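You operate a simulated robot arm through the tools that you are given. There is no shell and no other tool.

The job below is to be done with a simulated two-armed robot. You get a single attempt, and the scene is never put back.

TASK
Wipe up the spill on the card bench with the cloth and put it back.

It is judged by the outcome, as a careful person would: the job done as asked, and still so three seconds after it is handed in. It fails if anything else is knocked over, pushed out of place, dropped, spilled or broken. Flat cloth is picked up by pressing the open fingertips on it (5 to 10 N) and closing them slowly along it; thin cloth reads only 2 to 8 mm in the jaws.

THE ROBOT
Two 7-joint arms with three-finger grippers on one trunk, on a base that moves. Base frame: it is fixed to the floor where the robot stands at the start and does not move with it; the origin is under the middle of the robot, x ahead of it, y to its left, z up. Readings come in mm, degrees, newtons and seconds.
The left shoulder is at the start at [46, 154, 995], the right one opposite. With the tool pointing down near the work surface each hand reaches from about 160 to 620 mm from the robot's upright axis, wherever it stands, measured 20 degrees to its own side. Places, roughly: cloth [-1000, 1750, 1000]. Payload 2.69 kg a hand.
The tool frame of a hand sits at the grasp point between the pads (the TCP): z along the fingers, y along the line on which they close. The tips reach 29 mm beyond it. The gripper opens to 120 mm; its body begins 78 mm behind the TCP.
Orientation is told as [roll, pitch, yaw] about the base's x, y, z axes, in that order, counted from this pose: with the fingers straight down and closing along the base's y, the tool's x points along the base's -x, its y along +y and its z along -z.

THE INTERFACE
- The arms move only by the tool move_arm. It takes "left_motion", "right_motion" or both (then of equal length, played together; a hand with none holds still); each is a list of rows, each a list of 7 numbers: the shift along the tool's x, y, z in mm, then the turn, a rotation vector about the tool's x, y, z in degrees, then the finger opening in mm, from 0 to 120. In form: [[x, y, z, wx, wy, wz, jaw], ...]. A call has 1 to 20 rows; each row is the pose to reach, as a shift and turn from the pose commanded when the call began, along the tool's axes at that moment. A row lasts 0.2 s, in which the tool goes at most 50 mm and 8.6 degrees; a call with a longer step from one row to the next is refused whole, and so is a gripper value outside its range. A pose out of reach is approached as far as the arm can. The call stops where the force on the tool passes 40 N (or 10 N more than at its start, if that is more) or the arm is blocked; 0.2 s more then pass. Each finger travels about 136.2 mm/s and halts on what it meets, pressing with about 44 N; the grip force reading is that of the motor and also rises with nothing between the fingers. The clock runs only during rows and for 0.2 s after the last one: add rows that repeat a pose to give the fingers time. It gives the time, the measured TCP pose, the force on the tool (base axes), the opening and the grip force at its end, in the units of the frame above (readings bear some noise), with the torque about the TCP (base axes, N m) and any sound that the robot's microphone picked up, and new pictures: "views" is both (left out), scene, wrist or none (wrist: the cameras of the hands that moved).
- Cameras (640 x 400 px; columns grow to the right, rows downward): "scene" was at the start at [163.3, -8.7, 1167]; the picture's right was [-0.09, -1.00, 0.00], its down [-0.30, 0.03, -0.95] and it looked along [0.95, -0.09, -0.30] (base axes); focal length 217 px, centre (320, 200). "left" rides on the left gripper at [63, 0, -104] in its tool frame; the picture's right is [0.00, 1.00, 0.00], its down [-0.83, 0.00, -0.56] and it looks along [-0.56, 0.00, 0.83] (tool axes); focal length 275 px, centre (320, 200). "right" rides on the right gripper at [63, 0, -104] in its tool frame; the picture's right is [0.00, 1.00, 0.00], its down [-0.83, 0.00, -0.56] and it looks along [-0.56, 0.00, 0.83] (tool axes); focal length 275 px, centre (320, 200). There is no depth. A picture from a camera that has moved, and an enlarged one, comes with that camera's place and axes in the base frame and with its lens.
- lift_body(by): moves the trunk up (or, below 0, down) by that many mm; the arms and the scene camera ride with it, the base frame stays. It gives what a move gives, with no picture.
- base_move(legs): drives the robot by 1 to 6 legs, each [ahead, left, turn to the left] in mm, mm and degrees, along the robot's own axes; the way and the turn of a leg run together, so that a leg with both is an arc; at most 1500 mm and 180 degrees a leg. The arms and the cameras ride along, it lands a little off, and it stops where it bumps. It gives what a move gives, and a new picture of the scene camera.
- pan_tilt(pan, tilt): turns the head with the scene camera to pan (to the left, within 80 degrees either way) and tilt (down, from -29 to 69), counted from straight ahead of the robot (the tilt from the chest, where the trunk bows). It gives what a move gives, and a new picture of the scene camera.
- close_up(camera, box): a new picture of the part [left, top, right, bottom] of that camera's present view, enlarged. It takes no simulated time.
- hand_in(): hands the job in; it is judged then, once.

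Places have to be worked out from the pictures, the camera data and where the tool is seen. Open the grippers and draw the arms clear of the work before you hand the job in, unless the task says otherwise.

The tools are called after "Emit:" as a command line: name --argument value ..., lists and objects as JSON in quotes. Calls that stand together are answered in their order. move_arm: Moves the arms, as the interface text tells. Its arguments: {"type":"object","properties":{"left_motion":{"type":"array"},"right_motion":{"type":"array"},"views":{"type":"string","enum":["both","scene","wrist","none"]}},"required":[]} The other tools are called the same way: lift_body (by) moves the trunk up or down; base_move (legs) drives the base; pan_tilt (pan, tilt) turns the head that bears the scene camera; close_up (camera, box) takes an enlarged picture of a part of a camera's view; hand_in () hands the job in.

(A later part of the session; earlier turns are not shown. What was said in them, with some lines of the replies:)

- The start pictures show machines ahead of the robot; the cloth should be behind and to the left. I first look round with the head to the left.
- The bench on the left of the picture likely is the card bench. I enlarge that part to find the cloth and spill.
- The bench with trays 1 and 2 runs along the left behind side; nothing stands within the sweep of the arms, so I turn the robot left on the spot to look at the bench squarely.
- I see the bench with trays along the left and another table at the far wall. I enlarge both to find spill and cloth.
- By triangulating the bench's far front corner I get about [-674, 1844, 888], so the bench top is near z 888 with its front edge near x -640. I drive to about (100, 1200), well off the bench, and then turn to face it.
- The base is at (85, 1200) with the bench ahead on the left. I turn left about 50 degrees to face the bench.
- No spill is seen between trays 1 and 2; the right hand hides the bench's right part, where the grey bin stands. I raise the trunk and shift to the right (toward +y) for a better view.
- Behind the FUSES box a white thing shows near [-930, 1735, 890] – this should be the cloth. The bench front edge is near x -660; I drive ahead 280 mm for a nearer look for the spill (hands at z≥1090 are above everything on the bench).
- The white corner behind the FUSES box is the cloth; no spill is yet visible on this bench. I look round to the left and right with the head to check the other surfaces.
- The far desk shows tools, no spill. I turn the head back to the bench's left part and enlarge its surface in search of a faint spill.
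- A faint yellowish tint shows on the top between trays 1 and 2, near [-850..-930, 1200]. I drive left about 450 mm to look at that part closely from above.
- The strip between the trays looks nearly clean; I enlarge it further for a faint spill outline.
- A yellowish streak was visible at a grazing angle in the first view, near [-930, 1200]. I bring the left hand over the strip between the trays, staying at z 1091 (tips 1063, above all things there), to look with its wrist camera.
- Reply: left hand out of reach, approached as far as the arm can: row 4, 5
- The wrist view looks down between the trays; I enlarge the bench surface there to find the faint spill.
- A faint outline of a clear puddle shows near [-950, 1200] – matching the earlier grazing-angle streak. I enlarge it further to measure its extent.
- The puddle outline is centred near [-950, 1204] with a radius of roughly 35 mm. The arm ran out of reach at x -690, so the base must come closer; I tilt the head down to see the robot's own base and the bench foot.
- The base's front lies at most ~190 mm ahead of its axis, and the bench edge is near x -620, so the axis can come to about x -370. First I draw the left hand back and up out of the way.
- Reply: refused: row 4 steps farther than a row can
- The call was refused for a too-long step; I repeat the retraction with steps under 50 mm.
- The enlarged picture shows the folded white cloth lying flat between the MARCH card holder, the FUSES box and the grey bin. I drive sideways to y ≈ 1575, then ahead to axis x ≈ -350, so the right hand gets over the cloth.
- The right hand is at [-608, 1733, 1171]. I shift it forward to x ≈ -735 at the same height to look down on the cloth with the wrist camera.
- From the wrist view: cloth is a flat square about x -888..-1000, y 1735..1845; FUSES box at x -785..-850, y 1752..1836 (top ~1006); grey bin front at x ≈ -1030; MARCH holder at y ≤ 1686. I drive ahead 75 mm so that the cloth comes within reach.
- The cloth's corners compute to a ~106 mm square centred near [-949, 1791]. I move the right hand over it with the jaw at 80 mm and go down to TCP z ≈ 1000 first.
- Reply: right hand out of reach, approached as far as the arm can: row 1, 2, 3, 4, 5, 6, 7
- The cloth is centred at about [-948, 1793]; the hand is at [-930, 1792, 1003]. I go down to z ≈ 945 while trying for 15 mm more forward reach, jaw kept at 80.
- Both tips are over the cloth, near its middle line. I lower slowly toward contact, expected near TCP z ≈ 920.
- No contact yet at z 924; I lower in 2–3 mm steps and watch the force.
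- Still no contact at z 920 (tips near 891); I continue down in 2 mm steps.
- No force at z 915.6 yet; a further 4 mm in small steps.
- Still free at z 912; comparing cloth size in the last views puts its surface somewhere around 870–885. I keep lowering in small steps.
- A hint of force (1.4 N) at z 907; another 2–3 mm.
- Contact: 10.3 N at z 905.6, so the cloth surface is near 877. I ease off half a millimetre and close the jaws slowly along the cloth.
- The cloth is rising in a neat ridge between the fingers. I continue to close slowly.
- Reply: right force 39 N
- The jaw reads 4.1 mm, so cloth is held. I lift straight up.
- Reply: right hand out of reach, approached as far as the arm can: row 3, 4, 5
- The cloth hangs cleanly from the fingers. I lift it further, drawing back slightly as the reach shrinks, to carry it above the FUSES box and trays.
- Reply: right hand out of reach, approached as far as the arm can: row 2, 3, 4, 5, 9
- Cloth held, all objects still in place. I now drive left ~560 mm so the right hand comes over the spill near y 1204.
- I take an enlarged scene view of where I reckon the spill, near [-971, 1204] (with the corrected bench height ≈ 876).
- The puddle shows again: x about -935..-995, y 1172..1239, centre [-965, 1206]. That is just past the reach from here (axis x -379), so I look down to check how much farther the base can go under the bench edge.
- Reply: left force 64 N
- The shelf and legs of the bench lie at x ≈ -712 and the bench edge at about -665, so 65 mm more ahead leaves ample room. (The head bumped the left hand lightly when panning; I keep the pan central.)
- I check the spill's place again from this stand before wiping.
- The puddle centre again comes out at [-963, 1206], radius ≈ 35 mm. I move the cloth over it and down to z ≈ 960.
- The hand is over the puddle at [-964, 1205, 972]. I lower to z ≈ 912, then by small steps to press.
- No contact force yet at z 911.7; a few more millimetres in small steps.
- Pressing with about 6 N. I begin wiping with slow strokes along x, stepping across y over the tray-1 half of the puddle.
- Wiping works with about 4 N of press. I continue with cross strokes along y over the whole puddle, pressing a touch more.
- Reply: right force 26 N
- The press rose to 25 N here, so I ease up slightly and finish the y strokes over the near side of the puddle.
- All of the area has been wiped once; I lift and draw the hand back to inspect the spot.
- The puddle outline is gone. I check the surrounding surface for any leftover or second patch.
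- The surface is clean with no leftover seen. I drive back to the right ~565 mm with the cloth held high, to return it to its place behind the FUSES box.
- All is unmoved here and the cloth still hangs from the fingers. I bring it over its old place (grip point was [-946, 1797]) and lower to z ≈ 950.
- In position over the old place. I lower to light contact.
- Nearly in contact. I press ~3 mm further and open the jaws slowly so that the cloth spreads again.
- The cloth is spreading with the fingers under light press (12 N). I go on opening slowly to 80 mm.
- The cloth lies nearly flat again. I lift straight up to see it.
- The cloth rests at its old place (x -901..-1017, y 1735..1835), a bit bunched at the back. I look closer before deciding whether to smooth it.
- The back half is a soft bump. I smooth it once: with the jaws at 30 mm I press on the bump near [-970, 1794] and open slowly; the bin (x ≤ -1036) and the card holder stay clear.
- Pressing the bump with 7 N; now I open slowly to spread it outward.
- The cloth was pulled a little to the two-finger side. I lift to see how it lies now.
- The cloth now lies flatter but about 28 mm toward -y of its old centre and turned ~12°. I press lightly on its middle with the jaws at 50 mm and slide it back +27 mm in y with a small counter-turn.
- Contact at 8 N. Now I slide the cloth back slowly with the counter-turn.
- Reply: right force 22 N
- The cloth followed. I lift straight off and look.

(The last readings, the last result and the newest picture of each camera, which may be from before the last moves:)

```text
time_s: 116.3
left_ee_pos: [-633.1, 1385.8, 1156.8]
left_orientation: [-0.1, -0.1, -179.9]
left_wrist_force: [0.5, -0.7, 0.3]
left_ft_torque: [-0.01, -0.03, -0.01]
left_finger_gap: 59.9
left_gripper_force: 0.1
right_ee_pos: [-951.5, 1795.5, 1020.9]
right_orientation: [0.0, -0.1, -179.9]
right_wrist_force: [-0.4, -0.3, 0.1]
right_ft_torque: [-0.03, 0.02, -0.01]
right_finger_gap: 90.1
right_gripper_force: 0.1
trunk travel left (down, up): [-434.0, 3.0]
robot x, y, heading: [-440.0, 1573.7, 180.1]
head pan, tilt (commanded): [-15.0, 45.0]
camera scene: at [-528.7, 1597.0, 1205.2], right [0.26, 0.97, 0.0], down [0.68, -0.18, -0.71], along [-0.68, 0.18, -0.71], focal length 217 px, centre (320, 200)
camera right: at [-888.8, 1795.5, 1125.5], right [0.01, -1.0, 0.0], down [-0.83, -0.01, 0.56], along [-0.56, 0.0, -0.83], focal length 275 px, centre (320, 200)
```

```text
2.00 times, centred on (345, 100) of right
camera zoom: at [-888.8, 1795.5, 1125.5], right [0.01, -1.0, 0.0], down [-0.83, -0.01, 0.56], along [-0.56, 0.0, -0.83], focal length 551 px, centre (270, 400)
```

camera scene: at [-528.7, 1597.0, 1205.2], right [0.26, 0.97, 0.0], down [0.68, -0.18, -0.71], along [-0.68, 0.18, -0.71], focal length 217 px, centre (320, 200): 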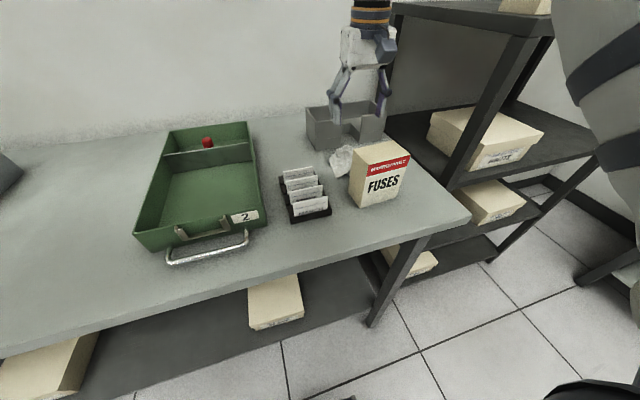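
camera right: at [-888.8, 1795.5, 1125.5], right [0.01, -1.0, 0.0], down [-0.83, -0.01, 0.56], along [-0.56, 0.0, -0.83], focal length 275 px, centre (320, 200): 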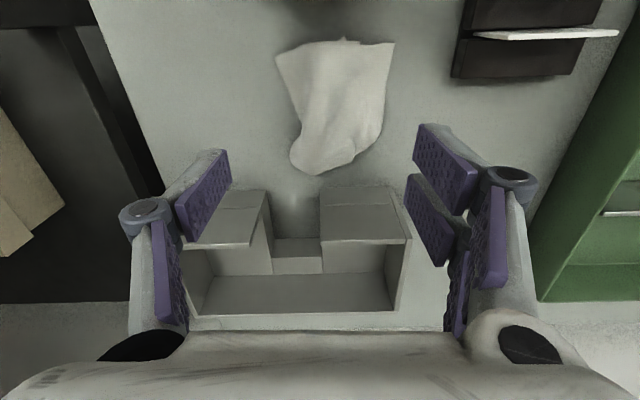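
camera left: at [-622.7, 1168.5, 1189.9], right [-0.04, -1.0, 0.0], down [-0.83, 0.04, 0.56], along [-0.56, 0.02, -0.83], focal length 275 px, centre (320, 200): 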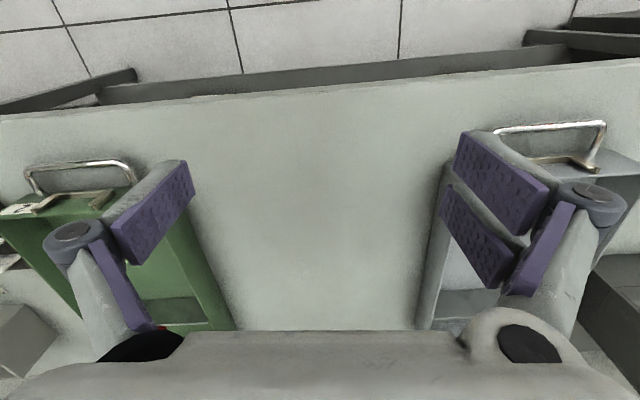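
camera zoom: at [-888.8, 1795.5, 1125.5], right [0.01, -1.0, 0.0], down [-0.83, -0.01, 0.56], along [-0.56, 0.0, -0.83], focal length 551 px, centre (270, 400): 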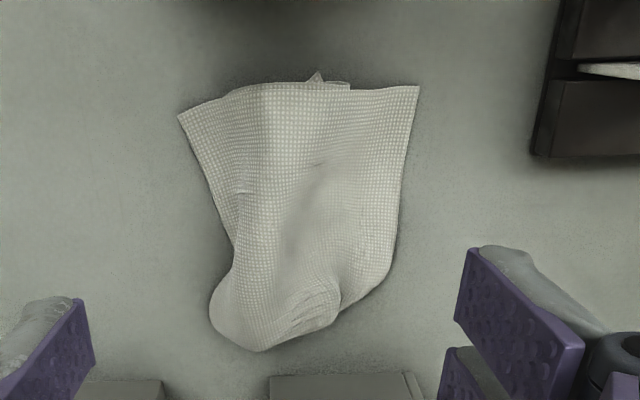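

The cloth is back at its old place, centred near [-955, 1788], lying between FUSES box, bin and card holder. I raise the hand and draw it back clear of the bench.

Emit:
move_arm --right_motion '[[0, 0, -35, 0, 0, 0, 90], [5, 0, -70, 0, 0, 0, 90], [15, 0, -105, 0, 0, 0, 90], [40, 0, -135, 0, 0, 0, 90], [80, 0, -150, 0, 0, 0, 90], [120, 0, -155, 0, 0, 0, 90], [160, 10, -155, 0, 0, 0, 90], [200, 25, -155, 0, 0, 0, 100], [240, 40, -155, 0, 0, 0, 120]]' --views "both"

```text
time_s: 118.3
left_ee_pos: [-633.1, 1386.3, 1157.1]
left_orientation: [0.1, -0.1, -179.9]
left_wrist_force: [0.0, 0.2, 0.4]
left_ft_torque: [0.01, 0.0, -0.01]
left_finger_gap: 59.9
left_gripper_force: 0.1
right_ee_pos: [-832.9, 1793.2, 1174.0]
right_orientation: [0.0, 0.0, -179.9]
right_wrist_force: [-0.1, 0.4, 0.0]
right_ft_torque: [0.0, -0.02, 0.0]
right_finger_gap: 120.3
right_gripper_force: 0.0
right hand out of reach, approached as far as the arm can: row 7, 8, 9
trunk travel left (down, up): [-434.0, 3.0]
robot x, y, heading: [-443.8, 1575.8, 180.0]
head pan, tilt (commanded): [-15.0, 45.0]
camera scene: at [-528.7, 1597.0, 1205.2], right [0.26, 0.97, 0.0], down [0.68, -0.18, -0.71], along [-0.68, 0.18, -0.71], focal length 217 px, centre (320, 200)
camera right: at [-769.5, 1794.3, 1278.5], right [0.0, -1.0, 0.0], down [-0.83, 0.0, 0.56], along [-0.56, 0.0, -0.83], focal length 275 px, centre (320, 200)
```

scene: 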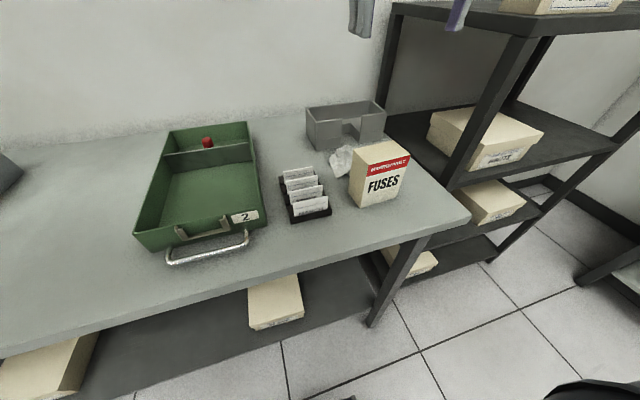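
right: 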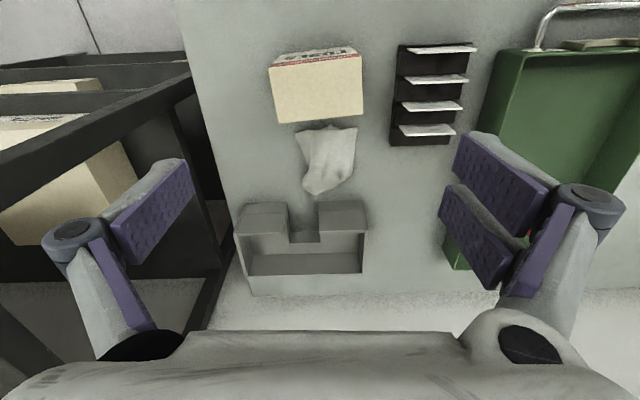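

All objects stand as before; the cloth lies in its place. I back the base off 300 mm so that both arms are clear, and check the bench once more.

Emit:
base_move --legs '[[-320, 0, 0]]'

Emit:
pan_tilt --pan 20 --tilt 30

Emit:
close_up --camera "scene" --box '[150, 80, 470, 240]'

```text
time_s: 120.4
left_ee_pos: [-321.4, 1386.0, 1156.2]
left_orientation: [-0.1, 0.0, -179.8]
left_wrist_force: [-0.6, 0.2, -0.5]
left_ft_torque: [0.01, 0.03, 0.01]
left_finger_gap: 60.0
left_gripper_force: 0.0
right_ee_pos: [-521.5, 1793.5, 1173.7]
right_orientation: [0.0, 0.1, -179.9]
right_wrist_force: [-0.2, 0.1, -0.2]
right_ft_torque: [-0.02, 0.02, -0.01]
right_finger_gap: 120.2
right_gripper_force: 0.0
trunk travel left (down, up): [-434.0, 3.0]
robot x, y, heading: [-133.2, 1577.3, -179.7]
head pan, tilt (commanded): [-15.0, 45.0]
camera scene: at [-216.8, 1597.1, 1205.2], right [0.26, 0.97, 0.0], down [0.68, -0.18, -0.71], along [-0.68, 0.18, -0.71], focal length 217 px, centre (320, 200)
```

scene: 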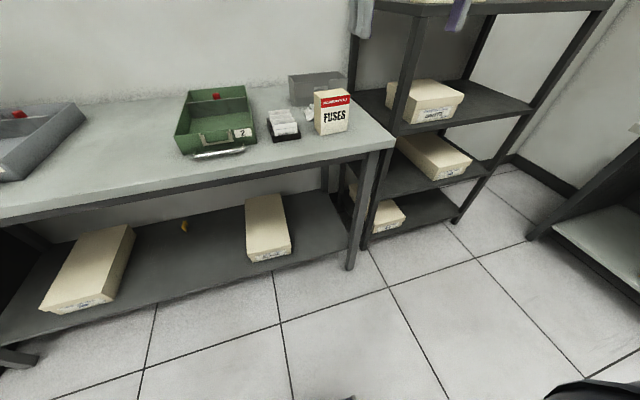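

```text
time_s: 121.4
left_ee_pos: [-321.2, 1385.9, 1157.9]
left_orientation: [0.0, 0.0, -179.9]
left_wrist_force: [-0.2, 0.5, -0.6]
left_ft_torque: [0.01, -0.03, 0.01]
left_finger_gap: 60.1
left_gripper_force: 0.0
right_ee_pos: [-520.9, 1792.3, 1174.2]
right_orientation: [0.0, -0.1, -179.7]
right_wrist_force: [0.4, 0.2, 0.0]
right_ft_torque: [0.03, -0.03, -0.01]
right_finger_gap: 119.7
right_gripper_force: 0.1
trunk travel left (down, up): [-434.0, 3.0]
robot x, y, heading: [-131.3, 1575.3, -179.8]
head pan, tilt (commanded): [20.0, 30.0]
camera scene: at [-223.6, 1545.2, 1227.8], right [-0.34, 0.94, 0.0], down [0.47, 0.17, -0.87], along [-0.81, -0.3, -0.5], focal length 217 px, centre (320, 200)
```

scene: 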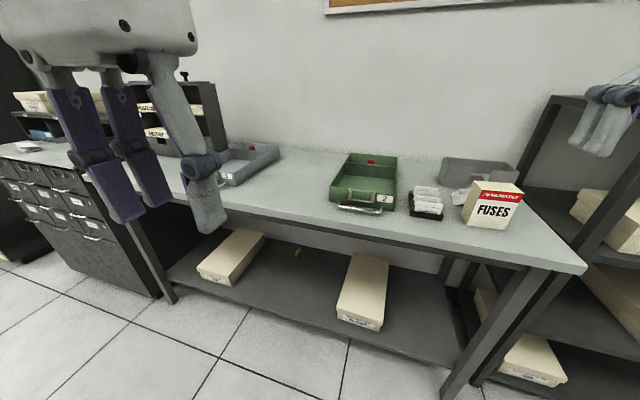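

```text
2.00 times, centred on (310, 160) of scene
camera zoom: at [-223.6, 1545.2, 1227.8], right [-0.34, 0.94, 0.0], down [0.47, 0.17, -0.87], along [-0.81, -0.3, -0.5], focal length 434 px, centre (340, 280)
```

zoom: 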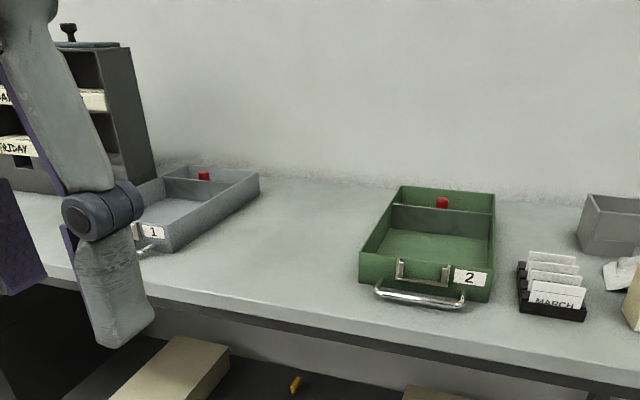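

Trays, card holder, box and bin are all in place and the strip between the trays looks clean. I open the left gripper fully as well, and take one last close look at the wiped place and the cloth.

Emit:
move_arm --left_motion '[[0, 0, 0, 0, 0, 0, 90], [0, 0, 0, 0, 0, 0, 120], [0, 0, 0, 0, 0, 0, 120]]' --views "none"

Emit:
close_up --camera "scene" --box '[245, 135, 345, 205]'

Emit:
close_up --camera "scene" --box '[390, 140, 540, 235]'

```text
time_s: 122.2
left_ee_pos: [-321.3, 1385.7, 1157.0]
left_orientation: [0.0, -0.2, -179.9]
left_wrist_force: [-0.3, -0.1, 0.2]
left_ft_torque: [0.0, 0.01, 0.02]
left_finger_gap: 120.0
left_gripper_force: 0.1
right_ee_pos: [-520.6, 1792.7, 1174.5]
right_orientation: [0.0, 0.1, -180.0]
right_wrist_force: [0.0, -0.5, -0.9]
right_ft_torque: [-0.02, 0.03, -0.02]
right_finger_gap: 119.9
right_gripper_force: 0.1
trunk travel left (down, up): [-434.0, 3.0]
robot x, y, heading: [-132.7, 1575.9, -179.9]
head pan, tilt (commanded): [20.0, 30.0]
```

```text
5.71 times, centred on (295, 170) of scene
camera zoom: at [-223.6, 1545.1, 1227.8], right [-0.34, 0.94, 0.0], down [0.47, 0.17, -0.87], along [-0.81, -0.3, -0.5], focal length 1239 px, centre (463, 371)
```

zoom: 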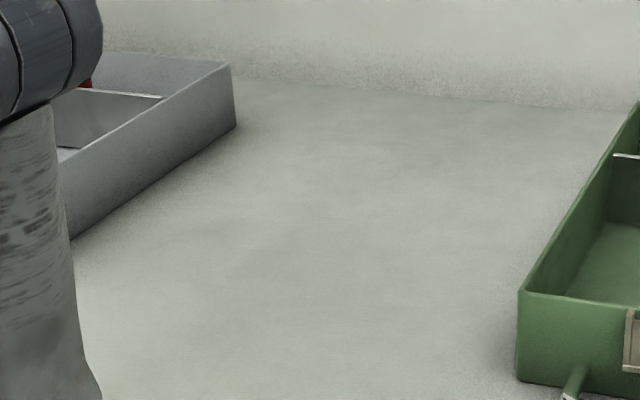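

```text
4.21 times, centred on (465, 188) of scene
camera zoom: at [-223.6, 1545.1, 1227.8], right [-0.34, 0.94, 0.0], down [0.47, 0.17, -0.87], along [-0.81, -0.3, -0.5], focal length 913 px, centre (-290, 253)
```

zoom: 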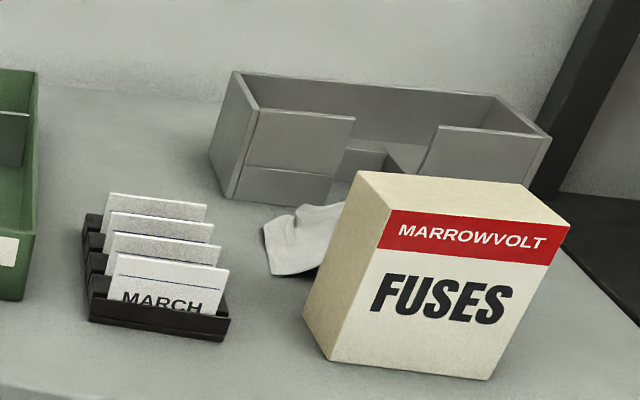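

The spill is wiped away, the cloth lies back in its place, nothing else has moved, and both grippers are open and clear. I hand the job in.

Emit:
hand_in

```text
The job is handed in.
```

I wiped up the spill on the card bench and put the cloth back in its place behind the FUSES box. Afterwards I could see no trace of the spill in close-up views.

- **Spill:** it was a small clear puddle between trays 1 and 2. I went over it with strokes in both directions.
- **Cloth:** it lies centred within a few millimetres of where it was, but it is slightly bunched at the back rather than folded flat as before.
- **Smoothing attempt:** I tried once to flatten the cloth. That pulled it about 28 mm to one side, so I slid it back.
- **Other objects:** the trays, card holder, FUSES box and bin looked unmoved in the last pictures.
- **Head bump:** while I was looking down, one force reading suggests the robot's head pressed briefly against its own left hand. Nothing else was near it, and the reading returned to zero.

Both grippers are open and the arms are clear of the bench.
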